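You operate a simulated robot arm through the tools that you are given. There is no shell and no other tool.

The job below is to be done with a simulated robot arm. You get a single attempt, and the scene is never put back.

Task
Change drives in the cage: grey one out, beige one in.
Fine: slacken the yellow clamp screw first and tighten it last; the grey drive stands upright on the blue mat. Set down upright: grey drive.

Only the result counts: the job must be done as asked and must still hold three seconds after the hand-in. Knocking over, shifting, dropping, spilling or breaking anything else fails it.

Robot
A 5-joint arm with a two-finger parallel gripper, fixed in place. Base frame: the origin is on the floor under the middle of its stand, x ahead of it, y to its left, z up. Units: mm, degrees, N and s.
It reaches about 1134 mm from its shoulder. Its first joint turns from -149.0 to 149.0 degrees. Payload 1.57 kg.
Tool frame: the origin (TCP) lies between the finger pads and is the grasp point; the fingertips stand 30 mm ahead of it; z points along the fingers, y is the line along which they close. Largest opening 110 mm; finger width 24, thickness 12; the body of the gripper, 48 by 112 mm, starts 78 mm behind the TCP.
Orientation is that of the tool frame in the base frame, as a unit quaternion [w, x, y, z]. With the fingers straight down and closing along the base's y, the tool's x points along the base's -x, its y along +y and its z along -z.

Tools
- The arm moves only by the tool play_rows. Its arguments are lists of equal length, an entry for each row: "grip": the gripper command, from -1 (shut) to 1 (fully open), values between in proportion; "delta_pos": the shift along the base's x, y, z in units of 100 mm (1.0 is 100 mm), a list of three; "rot": the turn, a rotation vector about the base's x, y, z in units of 120 degrees (1.0 is 120 degrees), a list of three. In form: {"grip": [grip, ...], "delta_pos": [[x, y, z], ...], "rot": [[rx, ry, rz], ...]}. A call has 1 to 20 rows; each row is the pose to reach, as a shift and turn from the pose commanded when the call began. A call with a number of a shift or a turn outside -1 to 1 is refused whole. A row lasts 0.2 s, in which the tool goes at most 50 mm and 8.6 degrees; a call with a longer step from one row to the next is refused whole, and so is a gripper value outside its range. A pose out of reach is approached as far as the arm can. The call stops where the force on the tool passes 40 N (or 10 N more than at its start, if that is more) or the arm is blocked; 0.2 s more then pass. The fingers move at their own pace (about 72 mm/s each) and stop on an object; they squeeze with about 20 N. The grip force told is the motor's: it shows also when the fingers shut on nothing. Time passes only in rows, and 0.2 s behind the last, so rows that repeat a pose let the fingers close. The reply holds the time, the measured pose of the TCP, the force on the tool along the base axes, the opening and the grip force, in the units named above and with some noise, with the torque about the TCP (base axes, N m) and any sound that the robot's microphone picked up.
- Cameras (640 x 400 px; columns grow to the right, rows downward): "scene" is fixed at [50.6, -501.3, 1369.2]; the picture's right is [-0.04, -1.00, 0.00], its down [-0.76, 0.03, -0.65] and it looks along [0.65, -0.03, -0.76] (base axes); focal length 247 px, centre (320, 200). "wrist" rides on the gripper at [70, 16, -141] in the tool frame; the picture's right is [-0.23, 0.97, 0.00], its down [-0.85, -0.20, -0.48] and it looks along [-0.47, -0.11, 0.88] (tool axes); focal length 222 px, centre (320, 200). There is no depth. A picture from a camera that has moved, and an enlarged one, comes with that camera's place and axes in the base frame and with its lens.
- snapshot(camera): a new picture of that camera. The clock stands still meanwhile.
- move_column(by): slides the trunk up (or, below 0, down) by that many mm; the arm rides with it, the base frame stays. It gives what a move gives, with no picture.
- enlarge(camera, box): a new picture of the part [left, top, right, bottom] of that camera's present view, enlarged. The clock stands still meanwhile.
- sign_off(): hands the job in; it is judged then, once.

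Places have to be worked out from the pictures, the camera data and where the tool is seen. Open the gripper and draw the arm clear of the work before you hand the job in, unless the task says otherwise.

The tools are called after ">>>" as a command line: name --argument value ..., lists and objects as JSON in quotes. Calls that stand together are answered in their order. play_rows: Moves the arm, as the interface text tells. Its arguments: {"type":"object","properties":{"grip":{"type":"array"},"delta_pos":{"type":"array"},"rot":{"type":"array"}},"required":["grip","delta_pos","rot"]} The other tools are called the same way: move_column (by) moves the trunk up or down; snapshot (camera) takes a picture; enlarge (camera, box) takes an enlarged picture of a part of a camera's view; sign_off () hands the job in.

At the start:

```text
clock: 0.0
ee_pos: [435.6, -398.2, 1132.5]
tcp_rot: [0.0, 0.0, 1.0, 0.0]
force: [1.0, 0.1, -0.3]
wrist_torque: [0.0, 0.01, 0.01]
width: 110.2
grasp_force: 0.1
trunk travel left (down, up): [-865.0, 105.0]
```

scene: 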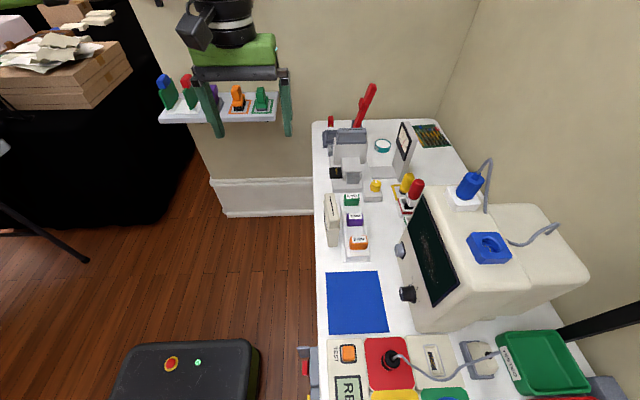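
wrist: 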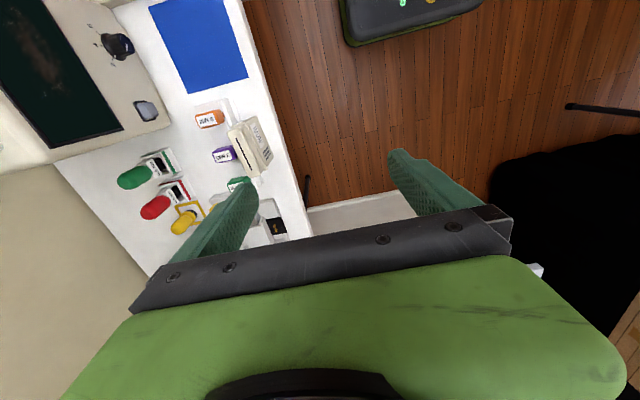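

The scene shows a bench to the arm's right with a blue mat, a drive-like cage around (350,170) and a beige thing at (332,220). I'll enlarge these regions to identify the cage, drives and screw.

>>> enlarge --camera "scene" --box '[300, 80, 460, 180]'

>>> enlarge --camera "scene" --box '[300, 160, 460, 260]'

>>> enlarge --camera "wrist" --box '[100, 80, 340, 260]'

```text
4.00 times, centred on (380, 130) of scene
camera zoom: at [50.6, -501.3, 1369.2], right [-0.04, -1.0, 0.0], down [-0.76, 0.03, -0.65], along [0.65, -0.03, -0.76], focal length 988 px, centre (80, 480)
```

zoom: 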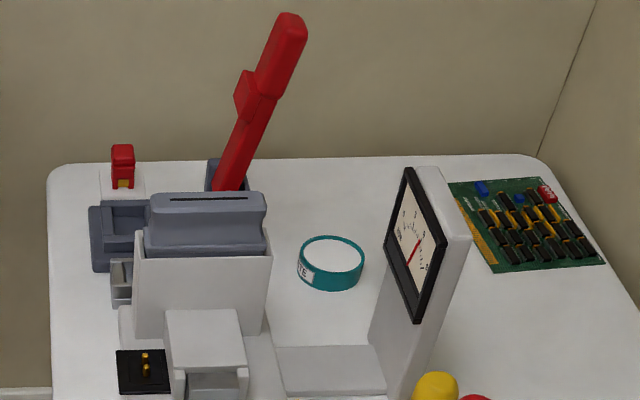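

```text
4.00 times, centred on (380, 210) of scene
camera zoom: at [50.6, -501.3, 1369.2], right [-0.04, -1.0, 0.0], down [-0.76, 0.03, -0.65], along [0.65, -0.03, -0.76], focal length 988 px, centre (80, 160)
```

zoom: 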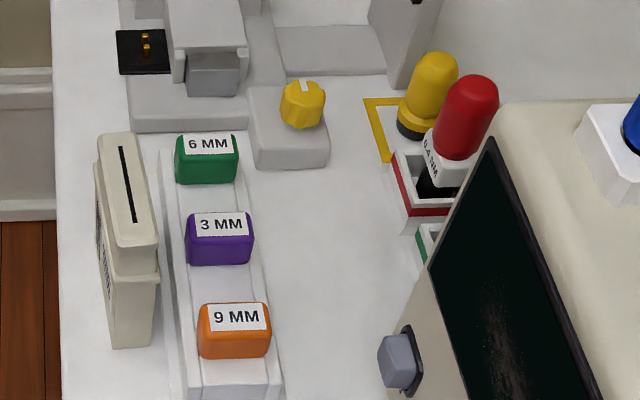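

```text
2.22 times, centred on (220, 170) of wrist
camera zoom: at [366.1, -381.2, 1273.6], right [0.23, 0.97, 0.0], down [0.85, -0.2, 0.48], along [0.47, -0.11, -0.88], focal length 494 px, centre (542, 267)
```

zoom: 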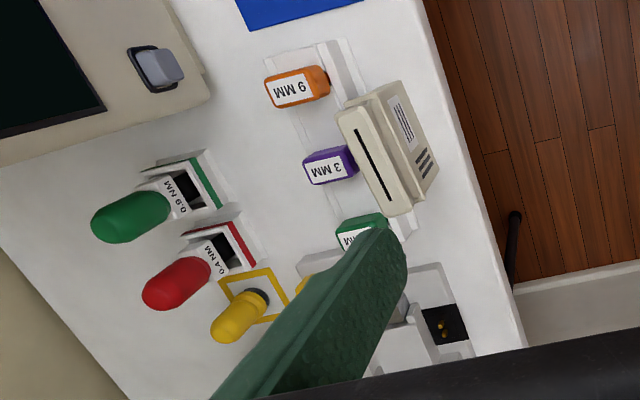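

Triangulating both views, the bench top is at about z=740, the mat at about x 185–331, y −677…−530, and the drives/cage lie at x≈400–700. I'll move the gripper in −y at this safe height to look down with the wrist camera.

>>> play_rows --grip '[1, 1, 1, 1]' --delta_pos '[[0, -0.25, 0], [0, -0.5, 0], [0, -0.75, 0], [0, -1.0, 0]]' --rot '[[0, 0, 0], [0, 0, 0], [0, 0, 0], [0, 0, 0]]'

```text
clock: 1.0
ee_pos: [435.5, -499.2, 1133.3]
tcp_rot: [-0.001, 0.0, 1.0, 0.0]
force: [-0.5, -0.9, -0.1]
wrist_torque: [0.03, -0.02, 0.02]
width: 110.1
grasp_force: 0.1
trunk travel left (down, up): [-865.0, 105.0]
```

The move went cleanly with no contact. I'll take a wrist picture from here.

>>> snapshot --camera "wrist"

>>> snapshot --camera "scene"

```text
taken
camera wrist: at [365.9, -482.9, 1273.4], right [0.23, 0.97, 0.0], down [0.85, -0.2, 0.48], along [0.47, -0.11, -0.88], focal length 222 px, centre (320, 200)
```

wrist: 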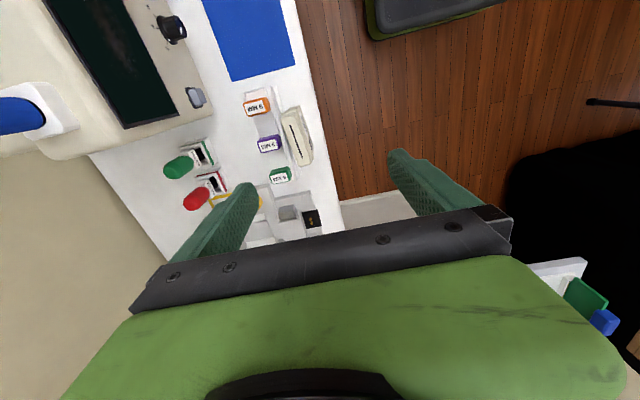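

```text
taken
```

scene: 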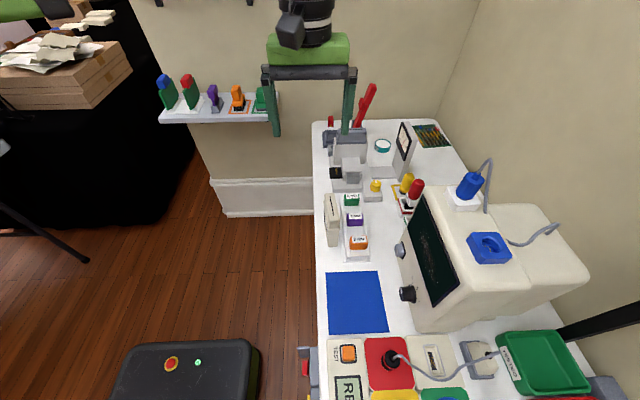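

The gripper body hides the cage from this side. I'll turn the tool −90° about z (camera then sits on the +y side, looking toward −y) and shift +100 mm in x to look at the cage.

>>> play_rows --grip '[1, 1, 1, 1, 1, 1, 1, 1, 1, 1, 1, 1]' --delta_pos '[[0.08, 0, 0], [0.16, 0, 0], [0.25, 0, 0], [0.33, 0, 0], [0.41, 0, 0], [0.5, 0, 0], [0.58, 0, 0], [0.66, 0, 0], [0.75, 0, 0], [0.83, 0, 0], [0.91, 0, 0], [1.0, 0, 0]]' --rot '[[0, 0, -0.0625], [0, 0, -0.125], [0, 0, -0.1875], [0, 0, -0.25], [0, 0, -0.3125], [0, 0, -0.375], [0, 0, -0.4375], [0, 0, -0.5], [0, 0, -0.5625], [0, 0, -0.625], [0, 0, -0.6875], [0, 0, -0.75]]'

>>> snapshot --camera "wrist"

```text
clock: 3.6
ee_pos: [536.4, -496.8, 1131.6]
tcp_rot: [0.0, 0.708, 0.706, 0.0]
force: [0.3, -0.2, 0.5]
wrist_torque: [0.01, 0.01, 0.01]
width: 110.2
grasp_force: 0.1
trunk travel left (down, up): [-865.0, 105.0]
```

```text
taken
camera wrist: at [553.8, -427.9, 1273.5], right [0.97, -0.23, 0.0], down [-0.2, -0.85, 0.48], along [-0.11, -0.47, -0.88], focal length 222 px, centre (320, 200)
```

wrist: 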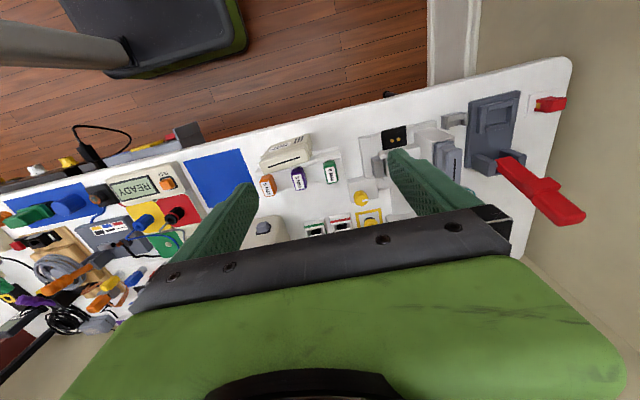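

This view shows the bench well. I'll enlarge the drive, cage and screw regions.

>>> enlarge --camera "wrist" --box '[340, 80, 500, 180]'

>>> enlarge --camera "wrist" --box '[240, 120, 400, 220]'

>>> enlarge --camera "wrist" --box '[430, 80, 590, 180]'

>>> enlarge --camera "wrist" --box '[0, 120, 240, 270]'

```text
4.00 times, centred on (420, 130) of wrist
camera zoom: at [553.8, -427.9, 1273.5], right [0.97, -0.23, 0.0], down [-0.2, -0.85, 0.48], along [-0.11, -0.47, -0.88], focal length 888 px, centre (-80, 480)
```

zoom: 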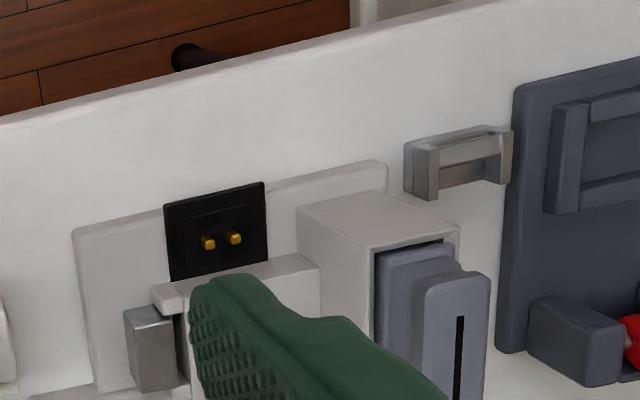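

```text
4.00 times, centred on (320, 170) of wrist
camera zoom: at [553.8, -427.9, 1273.5], right [0.97, -0.23, 0.0], down [-0.2, -0.85, 0.48], along [-0.11, -0.47, -0.88], focal length 888 px, centre (320, 320)
```

zoom: 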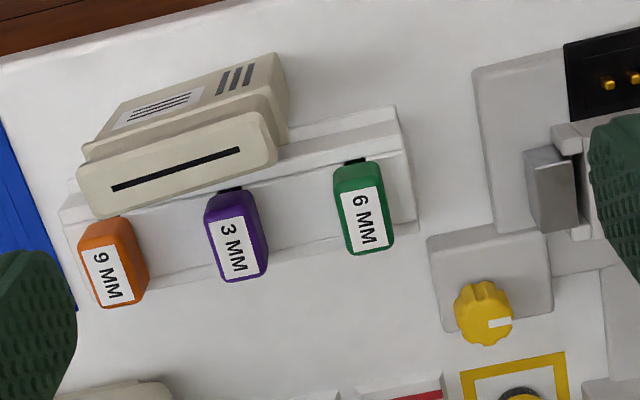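

```text
4.00 times, centred on (510, 130) of wrist
camera zoom: at [553.8, -427.9, 1273.5], right [0.97, -0.23, 0.0], down [-0.2, -0.85, 0.48], along [-0.11, -0.47, -0.88], focal length 888 px, centre (-440, 480)
```

zoom: 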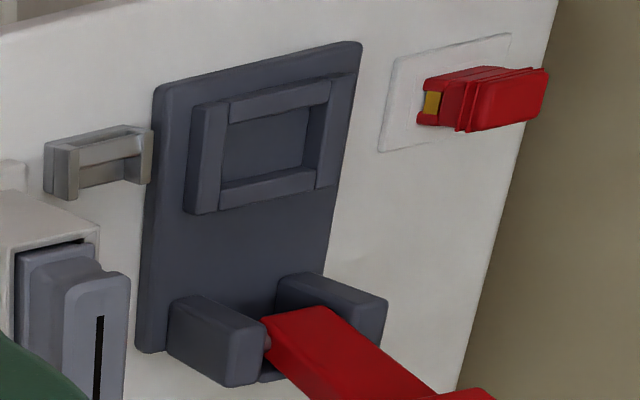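

```text
2.67 times, centred on (120, 195) of wrist
camera zoom: at [553.8, -427.9, 1273.5], right [0.97, -0.23, 0.0], down [-0.2, -0.85, 0.48], along [-0.11, -0.47, -0.88], focal length 592 px, centre (853, 213)
```

zoom: 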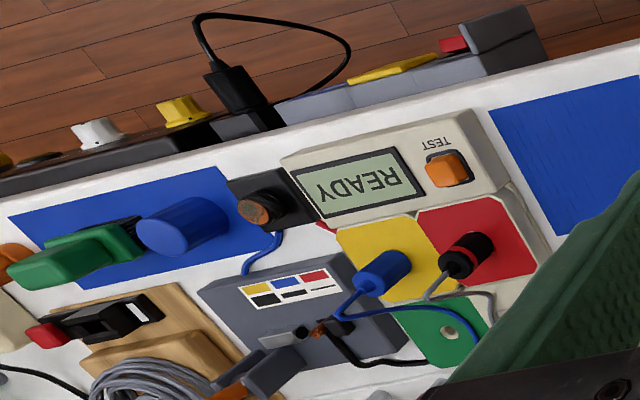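

The cage with the grey drive is near (780,−640), the yellow knob near (594,−704,790), and the beige drive top near (454,−551,866). I'll move +x in two steps, still high, to see the cage between the fingers.

>>> play_rows --grip '[1, 1, 1, 1]' --delta_pos '[[0.25, 0, 0], [0.5, 0, 0], [0.75, 0, 0], [1.0, 0, 0]]' --rot '[[0, 0, 0], [0, 0, 0], [0, 0, 0], [0, 0, 0]]'

>>> play_rows --grip '[1, 1, 1, 1]' --delta_pos '[[0.25, 0, 0], [0.5, 0, 0], [0.75, 0, 0], [1.0, 0, 0]]' --rot '[[0, 0, 0], [0, 0, 0], [0, 0, 0], [0, 0, 0]]'

>>> snapshot --camera "wrist"

>>> enlarge --camera "wrist" --box '[240, 120, 400, 220]'

```text
clock: 4.6
ee_pos: [636.9, -497.5, 1132.2]
tcp_rot: [-0.001, 0.707, 0.707, 0.0]
force: [0.1, -0.7, 0.0]
wrist_torque: [-0.01, 0.01, -0.01]
width: 110.0
grasp_force: 0.0
trunk travel left (down, up): [-865.0, 105.0]
```

```text
clock: 5.6
ee_pos: [734.5, -496.2, 1131.4]
tcp_rot: [0.0, 0.707, 0.707, 0.0]
force: [-0.1, 0.6, 0.0]
wrist_torque: [0.02, 0.01, -0.03]
width: 109.9
grasp_force: 0.0
trunk travel left (down, up): [-865.0, 105.0]
```

```text
taken
camera wrist: at [751.8, -427.6, 1273.4], right [0.97, -0.23, 0.0], down [-0.2, -0.85, 0.48], along [-0.11, -0.47, -0.88], focal length 222 px, centre (320, 200)
```

wrist: 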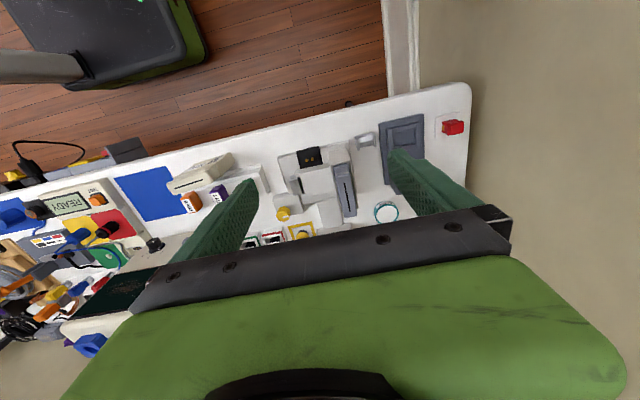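

```text
4.00 times, centred on (320, 170) of wrist
camera zoom: at [751.8, -427.6, 1273.4], right [0.97, -0.23, 0.0], down [-0.2, -0.85, 0.48], along [-0.11, -0.47, -0.88], focal length 888 px, centre (320, 320)
```

zoom: 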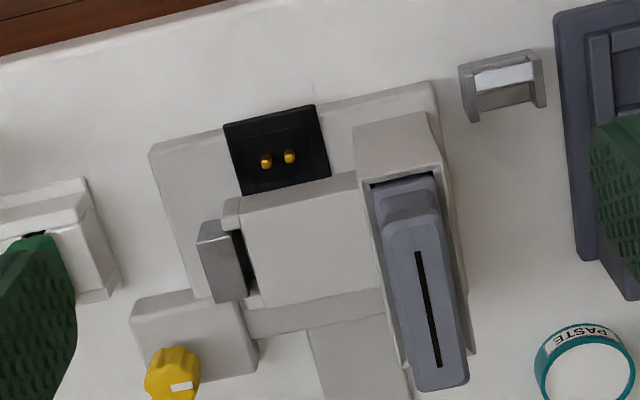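

I see the white cage pocket with the grey drive (slot running roughly along y), and the yellow knob on its own block with a white pointer mark. I'll descend 100 mm for a closer look.

>>> play_rows --grip '[1, 1, 1, 1]' --delta_pos '[[0.0, -0.1, -0.25], [0.0, -0.2, -0.5], [0.0, -0.3, -0.75], [0.0, -0.4, -1.0]]' --rot '[[0, 0, 0], [0, 0, 0], [0, 0, 0], [0, 0, 0]]'

>>> snapshot --camera "wrist"

>>> enlarge --camera "wrist" --box '[240, 110, 400, 210]'

```text
clock: 6.6
ee_pos: [733.1, -529.7, 1132.5]
tcp_rot: [0.0, 0.707, 0.708, 0.0]
force: [0.4, 0.3, 0.2]
wrist_torque: [-0.01, -0.01, 0.01]
width: 110.0
grasp_force: 0.0
out of reach, approached as far as the arm can: row 1, 2, 3, 4
trunk travel left (down, up): [-865.0, 105.0]
```

```text
taken
camera wrist: at [749.3, -460.5, 1273.5], right [0.97, -0.23, 0.0], down [-0.2, -0.86, 0.48], along [-0.11, -0.47, -0.88], focal length 222 px, centre (320, 200)
```

wrist: 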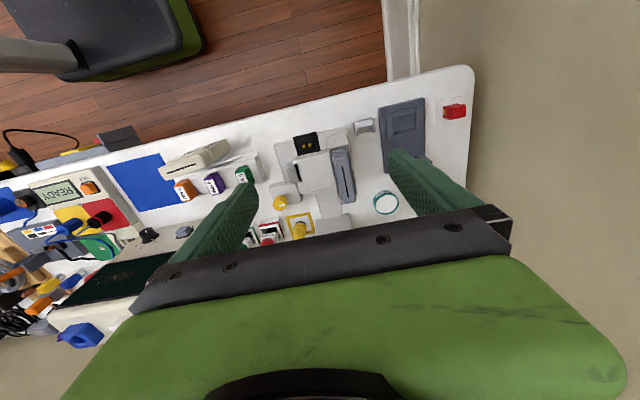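

```text
4.00 times, centred on (320, 160) of wrist
camera zoom: at [749.3, -460.5, 1273.5], right [0.97, -0.23, 0.0], down [-0.2, -0.86, 0.48], along [-0.11, -0.47, -0.88], focal length 888 px, centre (320, 360)
```

zoom: 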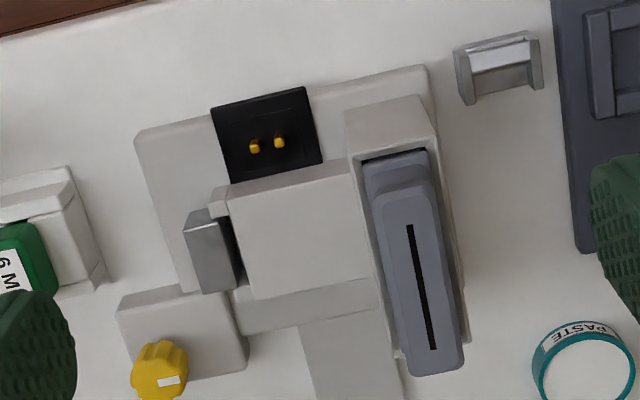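

The arm stopped at its downward limit here, so the trunk must come down. I'll lower the trunk 100 mm (fingertips then ~1002, well above the drive top at ~867).

>>> move_column --by -100

>>> snapshot --camera "wrist"

>>> enlarge --camera "wrist" --box '[240, 110, 400, 210]'

```text
clock: 7.9
ee_pos: [731.9, -529.9, 1031.7]
tcp_rot: [0.001, 0.707, 0.707, 0.0]
force: [-0.1, -0.6, 0.0]
wrist_torque: [-0.01, -0.01, 0.01]
width: 109.9
grasp_force: 0.1
trunk travel left (down, up): [-765.0, 205.0]
```

```text
taken
camera wrist: at [749.5, -459.9, 1173.6], right [0.97, -0.23, 0.0], down [-0.2, -0.86, 0.48], along [-0.11, -0.47, -0.88], focal length 222 px, centre (320, 200)
```

wrist: 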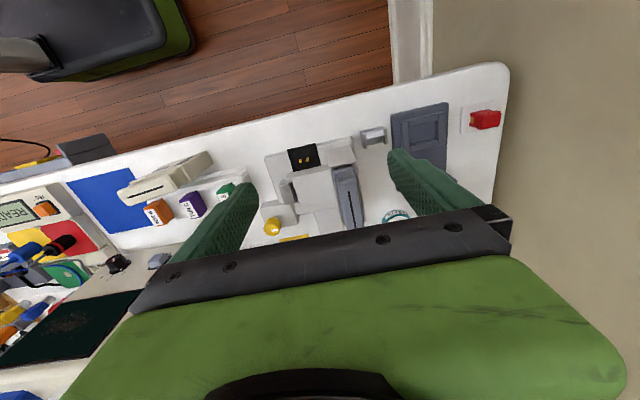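

```text
4.00 times, centred on (320, 160) of wrist
camera zoom: at [749.5, -459.9, 1173.6], right [0.97, -0.23, 0.0], down [-0.2, -0.86, 0.48], along [-0.11, -0.47, -0.88], focal length 888 px, centre (320, 360)
```

zoom: 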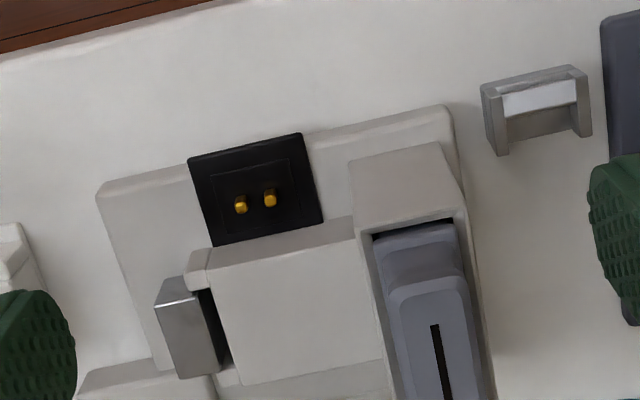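

I'll move 70 mm further in −y and +30 mm x so the cage and knob rise in the picture.

>>> play_rows --grip '[1, 1, 1]' --delta_pos '[[0.0, -0.25, 0], [0.0, -0.5, 0], [0.0, -0.7, 0]]' --rot '[[0, 0, 0], [0, 0, 0], [0, 0, 0]]'

>>> enlarge --camera "wrist" --box '[240, 90, 400, 190]'

>>> enlarge --camera "wrist" --box '[240, 140, 400, 240]'

```text
clock: 8.7
ee_pos: [724.8, -591.6, 1031.8]
tcp_rot: [0.002, 0.707, 0.707, 0.001]
force: [-0.6, -0.4, -0.2]
wrist_torque: [0.01, 0.0, 0.04]
width: 110.2
grasp_force: 0.1
out of reach, approached as far as the arm can: row 3
trunk travel left (down, up): [-765.0, 205.0]
```

```text
4.00 times, centred on (320, 140) of wrist
camera zoom: at [740.7, -521.0, 1173.5], right [0.97, -0.23, 0.0], down [-0.2, -0.85, 0.48], along [-0.11, -0.47, -0.88], focal length 888 px, centre (320, 440)
```

zoom: 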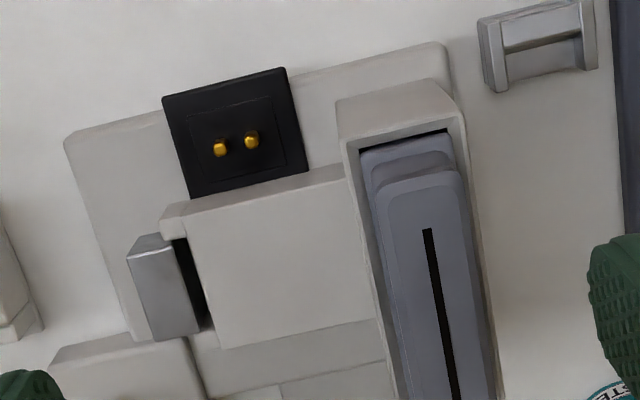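

```text
4.00 times, centred on (320, 190) of wrist
camera zoom: at [740.7, -521.0, 1173.5], right [0.97, -0.23, 0.0], down [-0.2, -0.85, 0.48], along [-0.11, -0.47, -0.88], focal length 888 px, centre (320, 240)
```

zoom: 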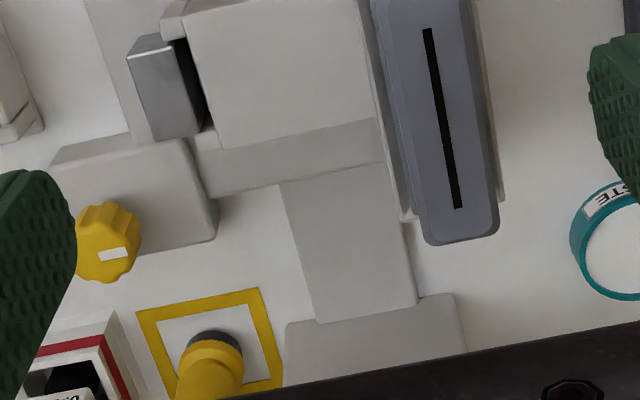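

The radial limit with fingers down seems to be ~936 mm here, while the cage looks to be at radius ~985. I'll check how the arm is built from the scene view and test a small z-only move.

>>> play_rows --grip '[1, 1, 1]' --delta_pos '[[-0.1, 0.1, 0], [-0.2, 0.2, -0.1], [-0.2, 0.2, -0.2]]' --rot '[[0, 0, 0], [0, 0, 0], [0, 0, 0]]'

>>> snapshot --camera "scene"

```text
clock: 9.5
ee_pos: [705.8, -571.0, 1031.5]
tcp_rot: [-0.001, 0.707, 0.708, 0.0]
force: [0.5, -0.2, 0.0]
wrist_torque: [0.0, 0.02, 0.05]
width: 109.8
grasp_force: 0.1
out of reach, approached as far as the arm can: row 2, 3
trunk travel left (down, up): [-765.0, 205.0]
```

```text
taken
```

scene: 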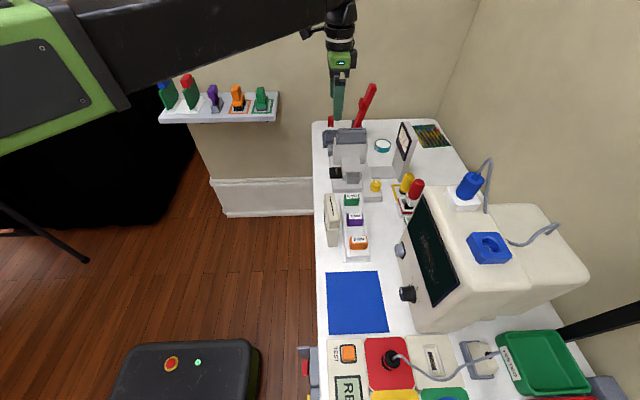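

z can only be changed with the trunk (a SCARA-like arm). I'll probe the actual horizontal limit toward the cage with a small outward move at this safe height.

>>> play_rows --grip '[1, 1, 1, 1]' --delta_pos '[[0.2, -0.2, 0.2], [0.4, -0.4, 0.2], [0.5, -0.6, 0.2], [0.5, -0.7, 0.2]]' --rot '[[0, 0, 0], [0, 0, 0], [0, 0, 0], [0, 0, 0]]'

```text
clock: 10.5
ee_pos: [715.7, -599.3, 1032.2]
tcp_rot: [0.002, 0.707, 0.707, 0.0]
force: [0.5, -0.6, 0.2]
wrist_torque: [0.02, 0.04, 0.02]
width: 109.9
grasp_force: 0.1
out of reach, approached as far as the arm can: row 1, 2, 3, 4
trunk travel left (down, up): [-765.0, 205.0]
```

The limit is a circle of ~935 mm with fingers straight down, so the cage (r≈988) needs the tool tilted outward. I'll retreat 100 mm in y, then test tilting about x (tool pointing toward −y) with an assumed wrist-to-TCP length of ~198 mm.

>>> play_rows --grip '[1, 1, 1, 1]' --delta_pos '[[0, 0.25, 0], [0, 0.5, 0], [0, 0.75, 0], [0, 1.0, 0]]' --rot '[[0, 0, 0], [0, 0, 0], [0, 0, 0], [0, 0, 0]]'

>>> play_rows --grip '[1, 1, 1, 1]' --delta_pos '[[0, -0.224, 0.013], [0, -0.445, 0.051], [0, -0.661, 0.114], [0, -0.868, 0.2]]' --rot '[[-0.0542, 0, 0], [-0.1083, 0, 0], [-0.1625, 0, 0], [-0.2167, 0, 0]]'

>>> snapshot --camera "wrist"

```text
clock: 11.5
ee_pos: [715.6, -500.9, 1033.0]
tcp_rot: [0.0, 0.707, 0.707, 0.0]
force: [0.0, 0.6, -0.7]
wrist_torque: [0.01, -0.01, 0.03]
width: 109.9
grasp_force: 0.0
trunk travel left (down, up): [-765.0, 205.0]
```

```text
clock: 12.5
ee_pos: [712.5, -589.0, 1057.2]
tcp_rot: [0.159, 0.689, 0.689, -0.159]
force: [0.5, -0.1, 0.0]
wrist_torque: [0.0, -0.02, 0.01]
width: 110.0
grasp_force: 0.1
trunk travel left (down, up): [-765.0, 205.0]
```

```text
taken
camera wrist: at [728.9, -464.1, 1152.8], right [0.97, -0.2, 0.1], down [-0.2, -0.56, 0.81], along [-0.11, -0.8, -0.58], focal length 222 px, centre (320, 200)
```

wrist: 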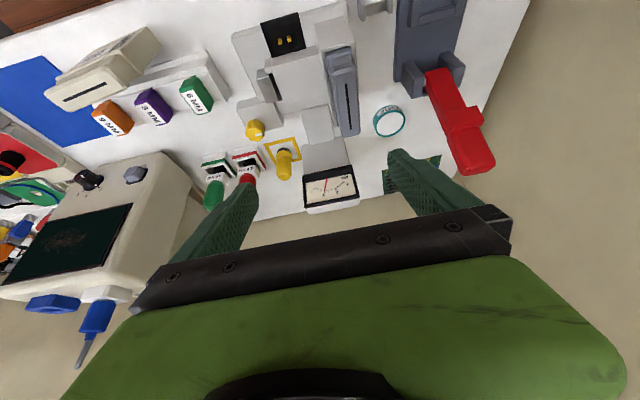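

Tilting works without complaint. This view is great, so I'll enlarge the cage, the knob and the beige drive.

>>> enlarge --camera "wrist" --box '[220, 0, 400, 112]'

>>> enlarge --camera "wrist" --box '[200, 80, 400, 205]'

>>> enlarge --camera "wrist" --box '[30, 10, 230, 135]'

>>> enlarge --camera "wrist" --box '[350, 0, 510, 100]'

```text
3.56 times, centred on (310, 56) of wrist
camera zoom: at [728.9, -464.1, 1152.8], right [0.97, -0.2, 0.1], down [-0.2, -0.56, 0.81], along [-0.11, -0.8, -0.58], focal length 790 px, centre (356, 712)
```

zoom: 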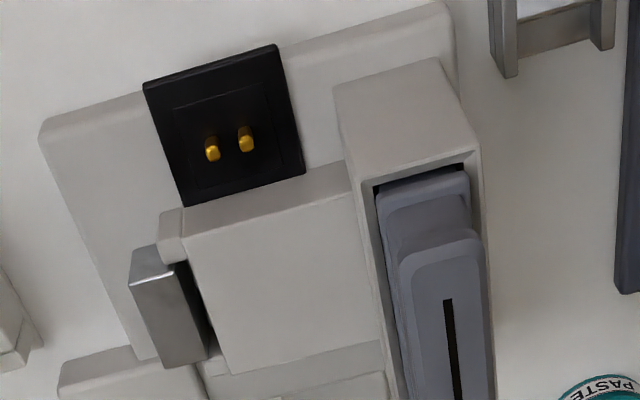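

```text
3.20 times, centred on (300, 142) of wrist
camera zoom: at [728.9, -464.1, 1152.8], right [0.97, -0.2, 0.1], down [-0.2, -0.56, 0.81], along [-0.11, -0.8, -0.58], focal length 711 px, centre (384, 384)
```

zoom: 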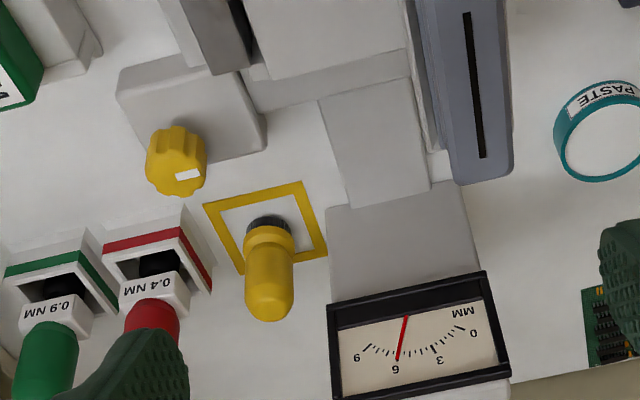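

```text
3.20 times, centred on (130, 72) of wrist
camera zoom: at [728.9, -464.1, 1152.8], right [0.97, -0.2, 0.1], down [-0.2, -0.56, 0.81], along [-0.11, -0.8, -0.58], focal length 711 px, centre (928, 608)
```

zoom: 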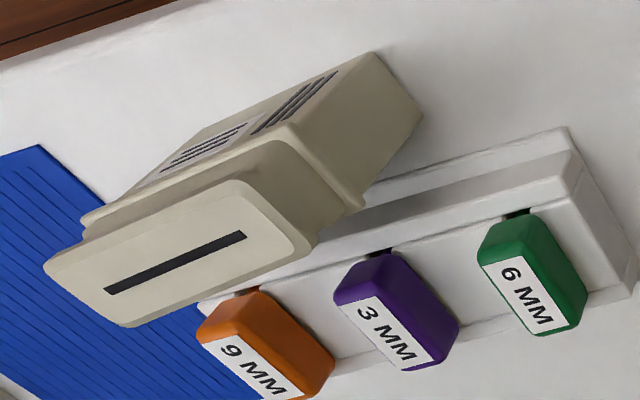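

```text
4.00 times, centred on (430, 50) of wrist
camera zoom: at [728.9, -464.1, 1152.8], right [0.97, -0.2, 0.1], down [-0.2, -0.56, 0.81], along [-0.11, -0.8, -0.58], focal length 888 px, centre (-120, 800)
```

zoom: 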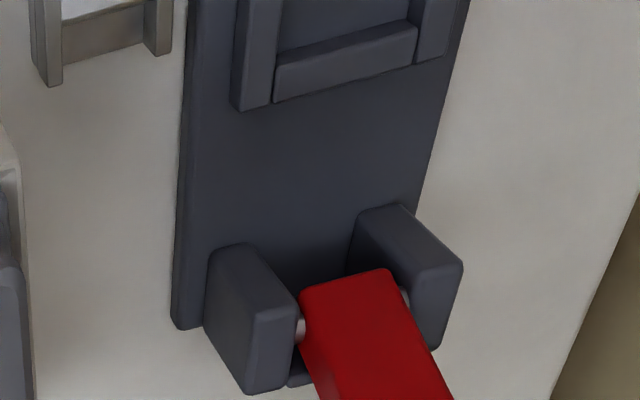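

The yellow knob (≈34 mm wide, top z≈800, near (597,−702)) sits on a block and can be reached straight down (r≈920). I'll untilt while shifting −100 mm in x, then move over the knob at this height.

>>> play_rows --grip '[1, 1, 1, 1, 1]' --delta_pos '[[-0.2, 0, -0.08], [-0.4, 0, -0.14], [-0.6, 0, -0.18], [-0.8, 0, -0.2], [-1.0, 0, -0.2]]' --rot '[[0.0542, 0, 0], [0.1083, 0, 0], [0.1625, 0, 0], [0.2167, 0, 0], [0.2167, 0, 0]]'

>>> play_rows --grip '[1, 1, 1, 1]' --delta_pos '[[-0.05, -0.25, 0], [-0.1, -0.5, 0], [-0.15, -0.75, 0], [-0.15, -0.9, 0]]' --rot '[[0, 0, 0], [0, 0, 0], [0, 0, 0], [0, 0, 0]]'

>>> snapshot --camera "wrist"

>>> enlarge --camera "wrist" --box '[240, 90, 400, 190]'

```text
clock: 13.7
ee_pos: [614.5, -588.4, 1031.4]
tcp_rot: [-0.001, 0.707, 0.707, 0.001]
force: [-0.7, -0.4, 0.0]
wrist_torque: [0.01, -0.04, 0.01]
width: 110.1
grasp_force: 0.0
trunk travel left (down, up): [-765.0, 205.0]
```

```text
clock: 14.7
ee_pos: [601.9, -681.8, 1032.3]
tcp_rot: [0.001, 0.707, 0.707, 0.0]
force: [1.4, 1.4, 1.2]
wrist_torque: [-0.02, 0.0, 0.04]
width: 110.1
grasp_force: 0.0
trunk travel left (down, up): [-765.0, 205.0]
```

```text
taken
camera wrist: at [618.3, -611.4, 1173.5], right [0.97, -0.23, 0.0], down [-0.2, -0.86, 0.48], along [-0.11, -0.47, -0.88], focal length 222 px, centre (320, 200)
```

wrist: 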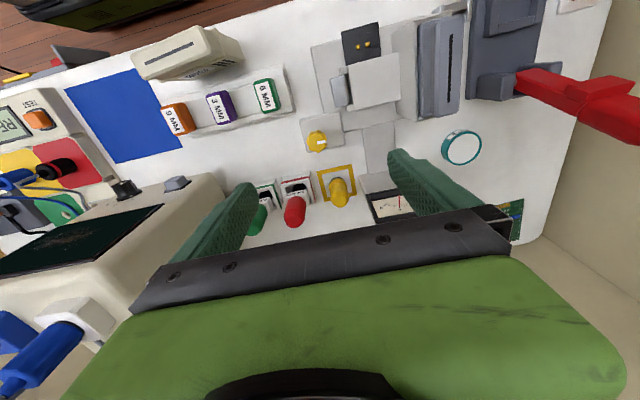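

```text
4.00 times, centred on (320, 140) of wrist
camera zoom: at [618.3, -611.4, 1173.5], right [0.97, -0.23, 0.0], down [-0.2, -0.86, 0.48], along [-0.11, -0.47, -0.88], focal length 888 px, centre (320, 440)
```

zoom: 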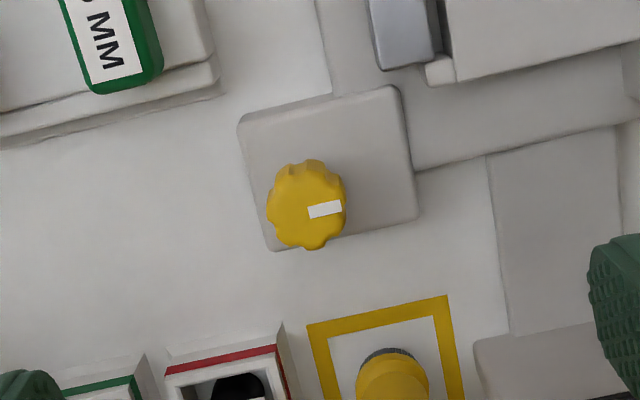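

The knob centre is at about (591,−700), with its white mark pointing to +x. I'll centre the tool over it and then lower the trunk by 110 mm to look again.

>>> play_rows --grip '[1, 1]' --delta_pos '[[-0.06, -0.1, 0], [-0.11, -0.18, 0]]' --rot '[[0, 0, 0], [0, 0, 0]]'

>>> move_column --by -110

>>> snapshot --camera "wrist"

>>> enlarge --camera "wrist" --box '[240, 110, 400, 210]'

>>> snapshot --camera "scene"

```text
clock: 15.3
ee_pos: [590.2, -698.6, 1032.4]
tcp_rot: [0.0, 0.707, 0.707, 0.0]
force: [-0.3, -0.8, -0.4]
wrist_torque: [-0.01, 0.0, -0.02]
width: 110.3
grasp_force: 0.0
trunk travel left (down, up): [-765.0, 205.0]
```

```text
clock: 16.8
ee_pos: [590.9, -697.8, 922.3]
tcp_rot: [0.0, 0.707, 0.707, 0.0]
force: [-0.7, 0.4, 0.5]
wrist_torque: [-0.01, 0.01, 0.01]
width: 109.8
grasp_force: 0.0
trunk travel left (down, up): [-655.0, 315.0]
```

```text
taken
camera wrist: at [607.4, -628.3, 1063.6], right [0.97, -0.23, 0.0], down [-0.2, -0.86, 0.48], along [-0.11, -0.47, -0.88], focal length 222 px, centre (320, 200)
```

wrist: 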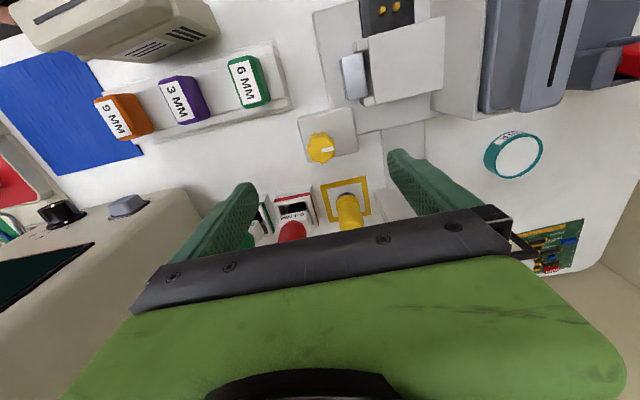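

```text
4.00 times, centred on (320, 160) of wrist
camera zoom: at [607.4, -628.3, 1063.6], right [0.97, -0.23, 0.0], down [-0.2, -0.86, 0.48], along [-0.11, -0.47, -0.88], focal length 888 px, centre (320, 360)
```

zoom: 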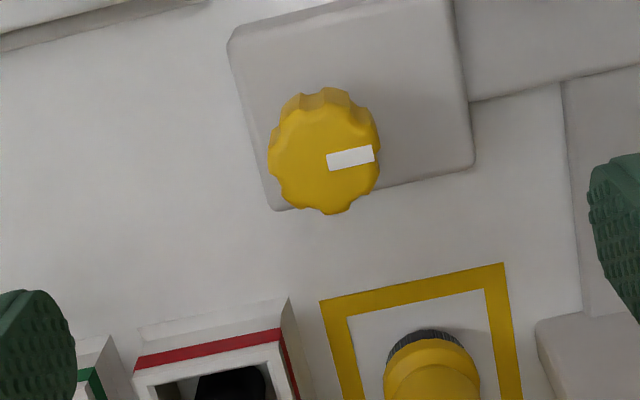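

```text
taken
```

scene: 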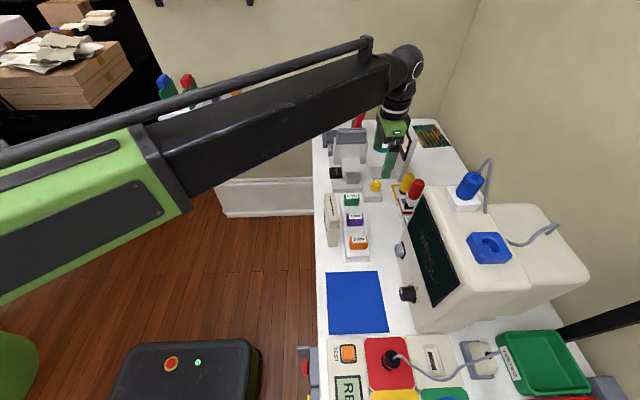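

The knob is nearly centred below the tool (top z≈800, ⌀33 mm). I'll nudge (+1.5,−2) mm, narrow the opening to ~64 mm, and lower the trunk 70 mm for another look.

>>> play_rows --grip '[0.16, 0.16, 0.16]' --delta_pos '[[0.015, -0.02, 0], [0.015, -0.02, 0], [0.015, -0.02, 0]]' --rot '[[0, 0, 0], [0, 0, 0], [0, 0, 0]]'

>>> move_column --by -70

>>> snapshot --camera "wrist"

>>> enlarge --camera "wrist" --box '[240, 130, 400, 230]'

>>> enlarge --camera "scene" --box '[330, 100, 450, 220]'

```text
clock: 17.6
ee_pos: [592.4, -700.6, 921.6]
tcp_rot: [0.0, 0.707, 0.707, 0.0]
force: [0.7, 0.4, -0.4]
wrist_torque: [-0.02, 0.01, -0.02]
width: 63.8
grasp_force: 0.1
trunk travel left (down, up): [-655.0, 315.0]
```

```text
clock: 18.6
ee_pos: [592.7, -699.9, 851.9]
tcp_rot: [0.001, 0.707, 0.707, 0.0]
force: [0.3, 0.6, -0.3]
wrist_torque: [-0.01, -0.02, -0.02]
width: 63.9
grasp_force: 0.1
trunk travel left (down, up): [-585.0, 385.0]
```

```text
taken
camera wrist: at [609.6, -630.5, 993.6], right [0.97, -0.23, 0.0], down [-0.2, -0.85, 0.48], along [-0.11, -0.47, -0.88], focal length 222 px, centre (320, 200)
```

wrist: 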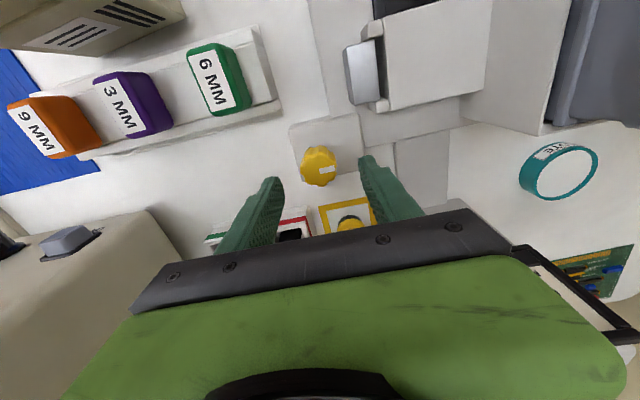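

```text
4.00 times, centred on (320, 180) of wrist
camera zoom: at [609.6, -630.5, 993.6], right [0.97, -0.23, 0.0], down [-0.2, -0.85, 0.48], along [-0.11, -0.47, -0.88], focal length 888 px, centre (320, 280)
```

zoom: 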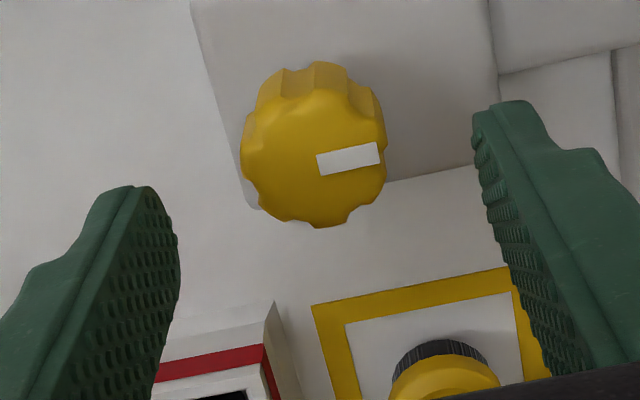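

```text
3.33 times, centred on (390, 160) of scene
camera zoom: at [50.6, -501.3, 1369.2], right [-0.04, -1.0, 0.0], down [-0.76, 0.03, -0.65], along [0.65, -0.03, -0.76], focal length 824 px, centre (87, 333)
```

zoom: 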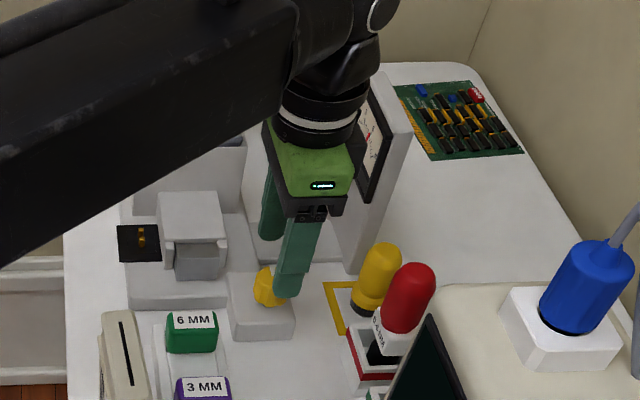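

Knob top is z≈802 at about (590.3,−701.2). I'll correct by (−2.4,−1) mm and lower 25 mm so the tips are just below the knob's top, then check against the block surface.

>>> play_rows --grip '[0.16, 0.16]' --delta_pos '[[-0.024, -0.01, 0], [-0.024, -0.01, 0]]' --rot '[[0, 0, 0], [0, 0, 0]]'

>>> move_column --by -25

>>> enlarge --camera "wrist" --box '[240, 130, 400, 230]'

>>> enlarge --camera "scene" --box '[350, 150, 410, 210]'

```text
clock: 19.2
ee_pos: [592.3, -701.4, 851.6]
tcp_rot: [-0.001, 0.707, 0.708, 0.0]
force: [0.6, 0.3, 0.3]
wrist_torque: [0.02, 0.01, -0.03]
width: 63.9
grasp_force: 0.0
trunk travel left (down, up): [-585.0, 385.0]
```

```text
clock: 19.9
ee_pos: [590.9, -700.7, 827.2]
tcp_rot: [0.001, 0.707, 0.707, 0.0]
force: [0.6, -0.3, -1.1]
wrist_torque: [0.03, -0.01, 0.02]
width: 64.0
grasp_force: 0.0
trunk travel left (down, up): [-560.0, 410.0]
```

```text
4.00 times, centred on (320, 180) of wrist
camera zoom: at [607.8, -631.4, 968.6], right [0.97, -0.23, 0.0], down [-0.2, -0.85, 0.48], along [-0.11, -0.47, -0.88], focal length 888 px, centre (320, 280)
```

zoom: 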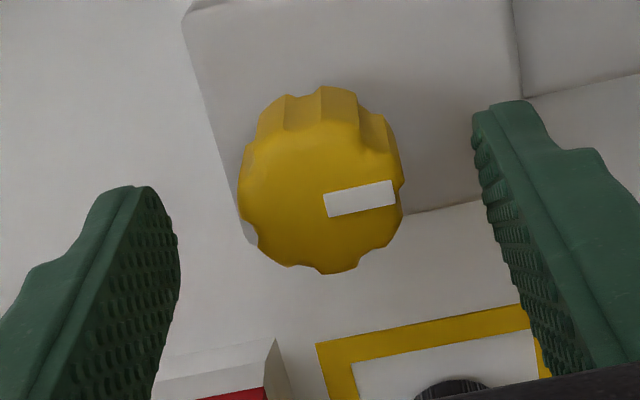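

```text
6.67 times, centred on (380, 180) of scene
camera zoom: at [50.6, -501.3, 1369.2], right [-0.04, -1.0, 0.0], down [-0.76, 0.03, -0.65], along [0.65, -0.03, -0.76], focal length 1647 px, centre (-80, 333)
```

zoom: 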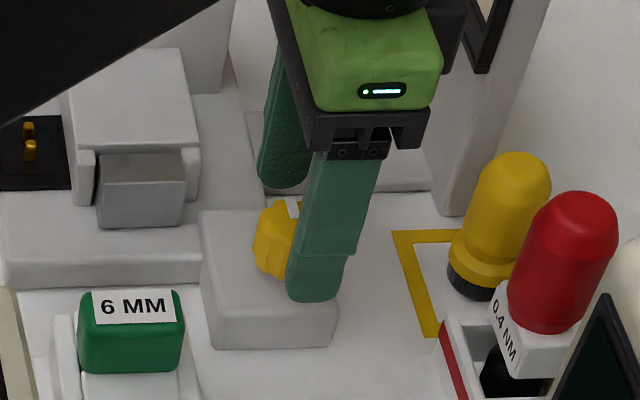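

The knob is perfectly centred between the tips, with knob top at z≈802 and tips at 797. I'll lower 6 mm more (block top seems ≈780–788) and then close on the knob.

>>> move_column --by -6

>>> play_rows --grip '[-0.2, -0.4, -1, -1, -1]' --delta_pos '[[0, 0, 0], [0, 0, 0], [0, 0, 0], [0, 0, 0], [0, 0, 0]]' --rot '[[0, 0, 0], [0, 0, 0], [0, 0, 0], [0, 0, 0], [0, 0, 0]]'

>>> enlarge --camera "wrist" --box '[240, 130, 400, 230]'

```text
clock: 20.5
ee_pos: [591.5, -699.5, 820.7]
tcp_rot: [0.0, 0.707, 0.707, 0.0]
force: [-0.3, 0.9, -0.2]
wrist_torque: [-0.03, 0.02, 0.0]
width: 64.0
grasp_force: 0.1
trunk travel left (down, up): [-554.0, 416.0]
```

```text
clock: 21.7
ee_pos: [591.3, -701.6, 821.8]
tcp_rot: [-0.001, 0.707, 0.707, 0.0]
force: [3.4, -0.9, 2.0]
wrist_torque: [0.06, -0.14, 0.0]
width: 33.9
grasp_force: 41.6
trunk travel left (down, up): [-554.0, 416.0]
```

```text
4.00 times, centred on (320, 180) of wrist
camera zoom: at [608.2, -631.4, 962.5], right [0.97, -0.23, 0.0], down [-0.2, -0.85, 0.48], along [-0.11, -0.47, -0.88], focal length 888 px, centre (320, 280)
```

zoom: 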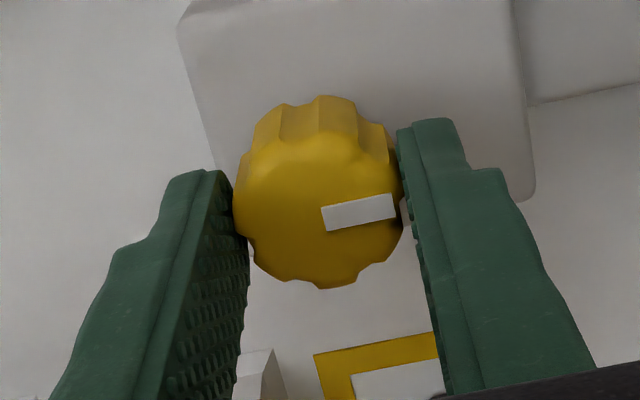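

The knob is gripped (width 33.9). I'll turn counter‑clockwise (+z) by 30° first to see how it responds.

>>> play_rows --grip '[-1, -1, -1, -1, -1]' --delta_pos '[[0, 0, 0], [0, 0, 0], [0, 0, 0], [0, 0, 0], [0, 0, 0]]' --rot '[[0, 0, 0.05], [0, 0, 0.1], [0, 0, 0.15], [0, 0, 0.2], [0, 0, 0.25]]'

>>> enlarge --camera "wrist" --box '[240, 130, 400, 230]'

```text
clock: 22.9
ee_pos: [591.3, -701.0, 822.9]
tcp_rot: [0.002, 0.499, 0.866, 0.0]
force: [18.9, -15.5, 21.9]
wrist_torque: [0.18, -0.1, -0.05]
width: 33.8
grasp_force: 41.4
trunk travel left (down, up): [-554.0, 416.0]
```

```text
4.00 times, centred on (320, 180) of wrist
camera zoom: at [571.1, -632.1, 962.8], right [0.96, 0.29, 0.0], down [0.25, -0.84, 0.48], along [0.14, -0.46, -0.88], focal length 888 px, centre (320, 280)
```

zoom: 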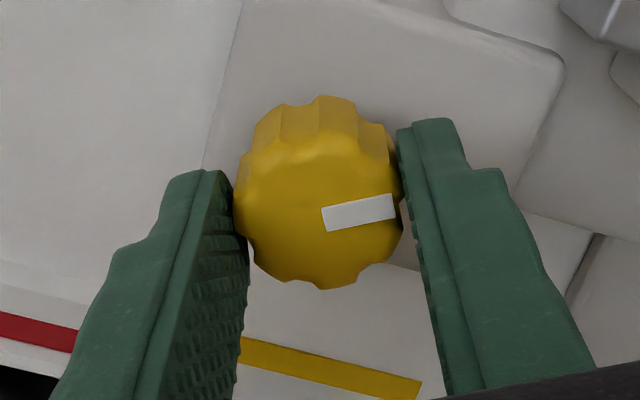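

The knob turned with the gripper by 30° but side/upward forces grew to ~33 N, suggesting a small off-centre and perhaps a rising thread. I'll relieve by nudging (+1,−1) mm and raising the trunk 1 mm, then read forces.

>>> play_rows --grip '[-1, -1]' --delta_pos '[[0.01, -0.01, 0], [0.01, -0.01, 0]]' --rot '[[0, 0, 0], [0, 0, 0]]'

>>> move_column --by 1

```text
clock: 23.5
ee_pos: [591.0, -700.8, 821.8]
tcp_rot: [0.0, 0.5, 0.866, 0.0]
force: [9.2, -3.1, 12.1]
wrist_torque: [-1.01, -0.79, 0.01]
width: 33.7
grasp_force: 41.4
trunk travel left (down, up): [-554.0, 416.0]
```

```text
clock: 24.0
ee_pos: [593.1, -699.7, 821.0]
tcp_rot: [-0.002, 0.5, 0.866, 0.001]
force: [2.7, 3.4, -5.6]
wrist_torque: [-0.55, -0.47, -0.01]
width: 33.3
grasp_force: 41.4
trunk travel left (down, up): [-555.0, 415.0]
```

Forces relaxed. I'll turn another 30° counter‑clockwise and watch the forces.

>>> play_rows --grip '[-1, -1, -1, -1, -1]' --delta_pos '[[0, 0, 0], [0, 0, 0], [0, 0, 0], [0, 0, 0], [0, 0, 0]]' --rot '[[0, 0, 0.05], [0, 0, 0.1], [0, 0, 0.15], [0, 0, 0.2], [0, 0, 0.25]]'

>>> enlarge --camera "wrist" --box '[240, 130, 400, 230]'

```text
clock: 25.2
ee_pos: [592.0, -700.6, 821.6]
tcp_rot: [-0.001, 0.258, 0.966, 0.0]
force: [-2.8, 16.6, -7.8]
wrist_torque: [0.8, 0.95, -0.04]
width: 33.4
grasp_force: 41.7
trunk travel left (down, up): [-555.0, 415.0]
```

```text
4.00 times, centred on (320, 180) of wrist
camera zoom: at [540.3, -652.1, 963.9], right [0.68, 0.73, 0.0], down [0.64, -0.6, 0.48], along [0.35, -0.33, -0.88], focal length 888 px, centre (320, 280)
```

zoom: 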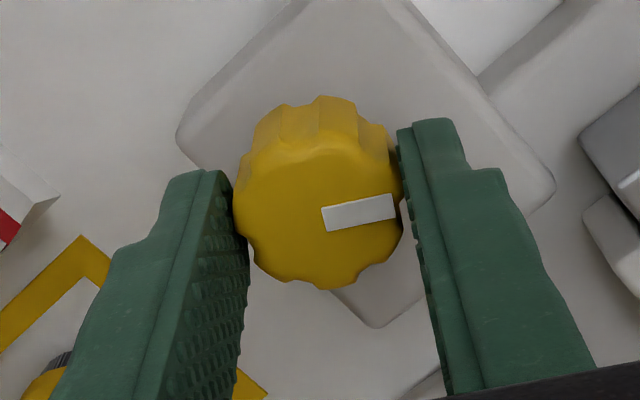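

The knob follows exactly (60° so far, no stop felt). I'll turn another 30° with a small +y relief.

>>> play_rows --grip '[-1, -1, -1, -1, -1]' --delta_pos '[[0, 0.01, 0], [0, 0.01, 0], [0, 0.01, 0], [0, 0.01, 0], [0, 0.01, 0]]' --rot '[[0, 0, 0.05], [0, 0, 0.1], [0, 0, 0.15], [0, 0, 0.2], [0, 0, 0.25]]'

>>> snapshot --camera "wrist"

>>> enlarge --camera "wrist" --box '[240, 130, 400, 230]'

```text
clock: 26.4
ee_pos: [592.3, -700.0, 821.5]
tcp_rot: [0.001, 0.0, 1.0, -0.001]
force: [2.0, 1.9, 8.4]
wrist_torque: [0.47, -0.02, -0.07]
width: 33.6
grasp_force: 41.8
trunk travel left (down, up): [-555.0, 415.0]
```

```text
taken
camera wrist: at [522.7, -683.9, 964.3], right [0.23, 0.97, 0.0], down [0.85, -0.2, 0.48], along [0.47, -0.11, -0.88], focal length 222 px, centre (320, 200)
```

wrist: 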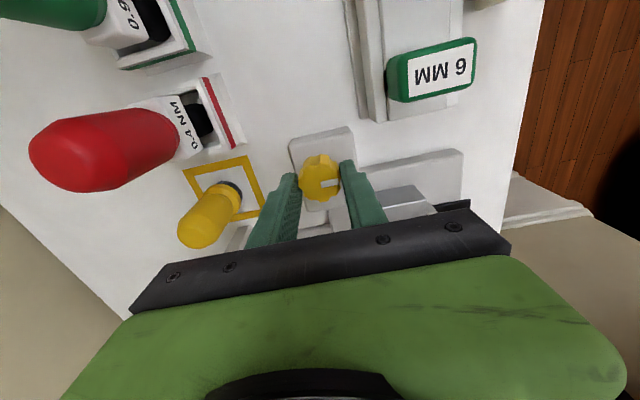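

```text
4.00 times, centred on (320, 180) of wrist
camera zoom: at [522.7, -683.9, 964.3], right [0.23, 0.97, 0.0], down [0.85, -0.2, 0.48], along [0.47, -0.11, -0.88], focal length 888 px, centre (320, 280)
```

zoom: 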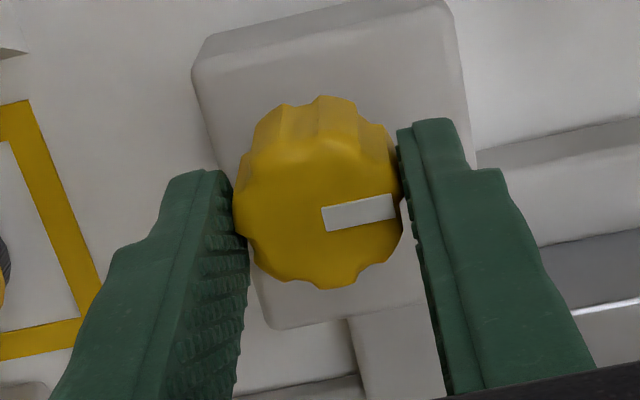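

90° done with no stop and low forces (mark now at +y). I'll continue another 60° counter‑clockwise in one slow call.

>>> play_rows --grip '[-1, -1, -1, -1, -1, -1, -1, -1, -1, -1]' --delta_pos '[[0, 0, 0], [0, 0, 0], [0, 0, 0], [0, 0, 0], [0, 0, 0], [0, 0, 0], [0, 0, 0], [0, 0, 0], [0, 0, 0], [0, 0, 0]]' --rot '[[0, 0, 0.05], [0, 0, 0.1], [0, 0, 0.15], [0, 0, 0.2], [0, 0, 0.25], [0, 0, 0.3], [0, 0, 0.35], [0, 0, 0.4], [0, 0, 0.45], [0, 0, 0.5]]'

>>> enlarge --camera "wrist" --box '[240, 130, 400, 230]'

```text
clock: 28.6
ee_pos: [592.3, -699.2, 823.3]
tcp_rot: [0.001, -0.5, 0.866, -0.001]
force: [14.5, -4.7, 32.0]
wrist_torque: [0.31, -0.53, -0.04]
width: 33.5
grasp_force: 41.6
trunk travel left (down, up): [-555.0, 415.0]
```

```text
4.00 times, centred on (320, 180) of wrist
camera zoom: at [543.1, -751.9, 965.5], right [-0.73, 0.68, 0.0], down [0.6, 0.64, 0.48], along [0.33, 0.35, -0.88], focal length 888 px, centre (320, 280)
```

zoom: 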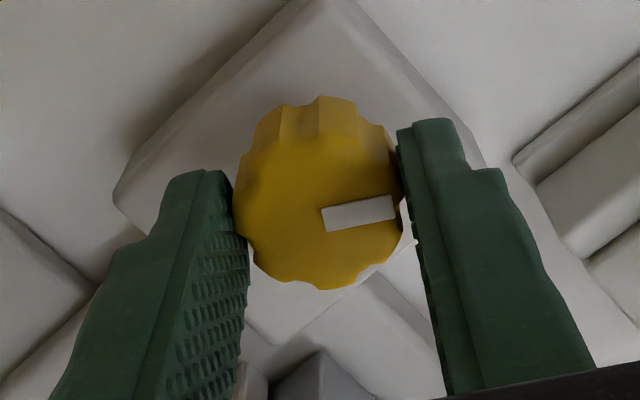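

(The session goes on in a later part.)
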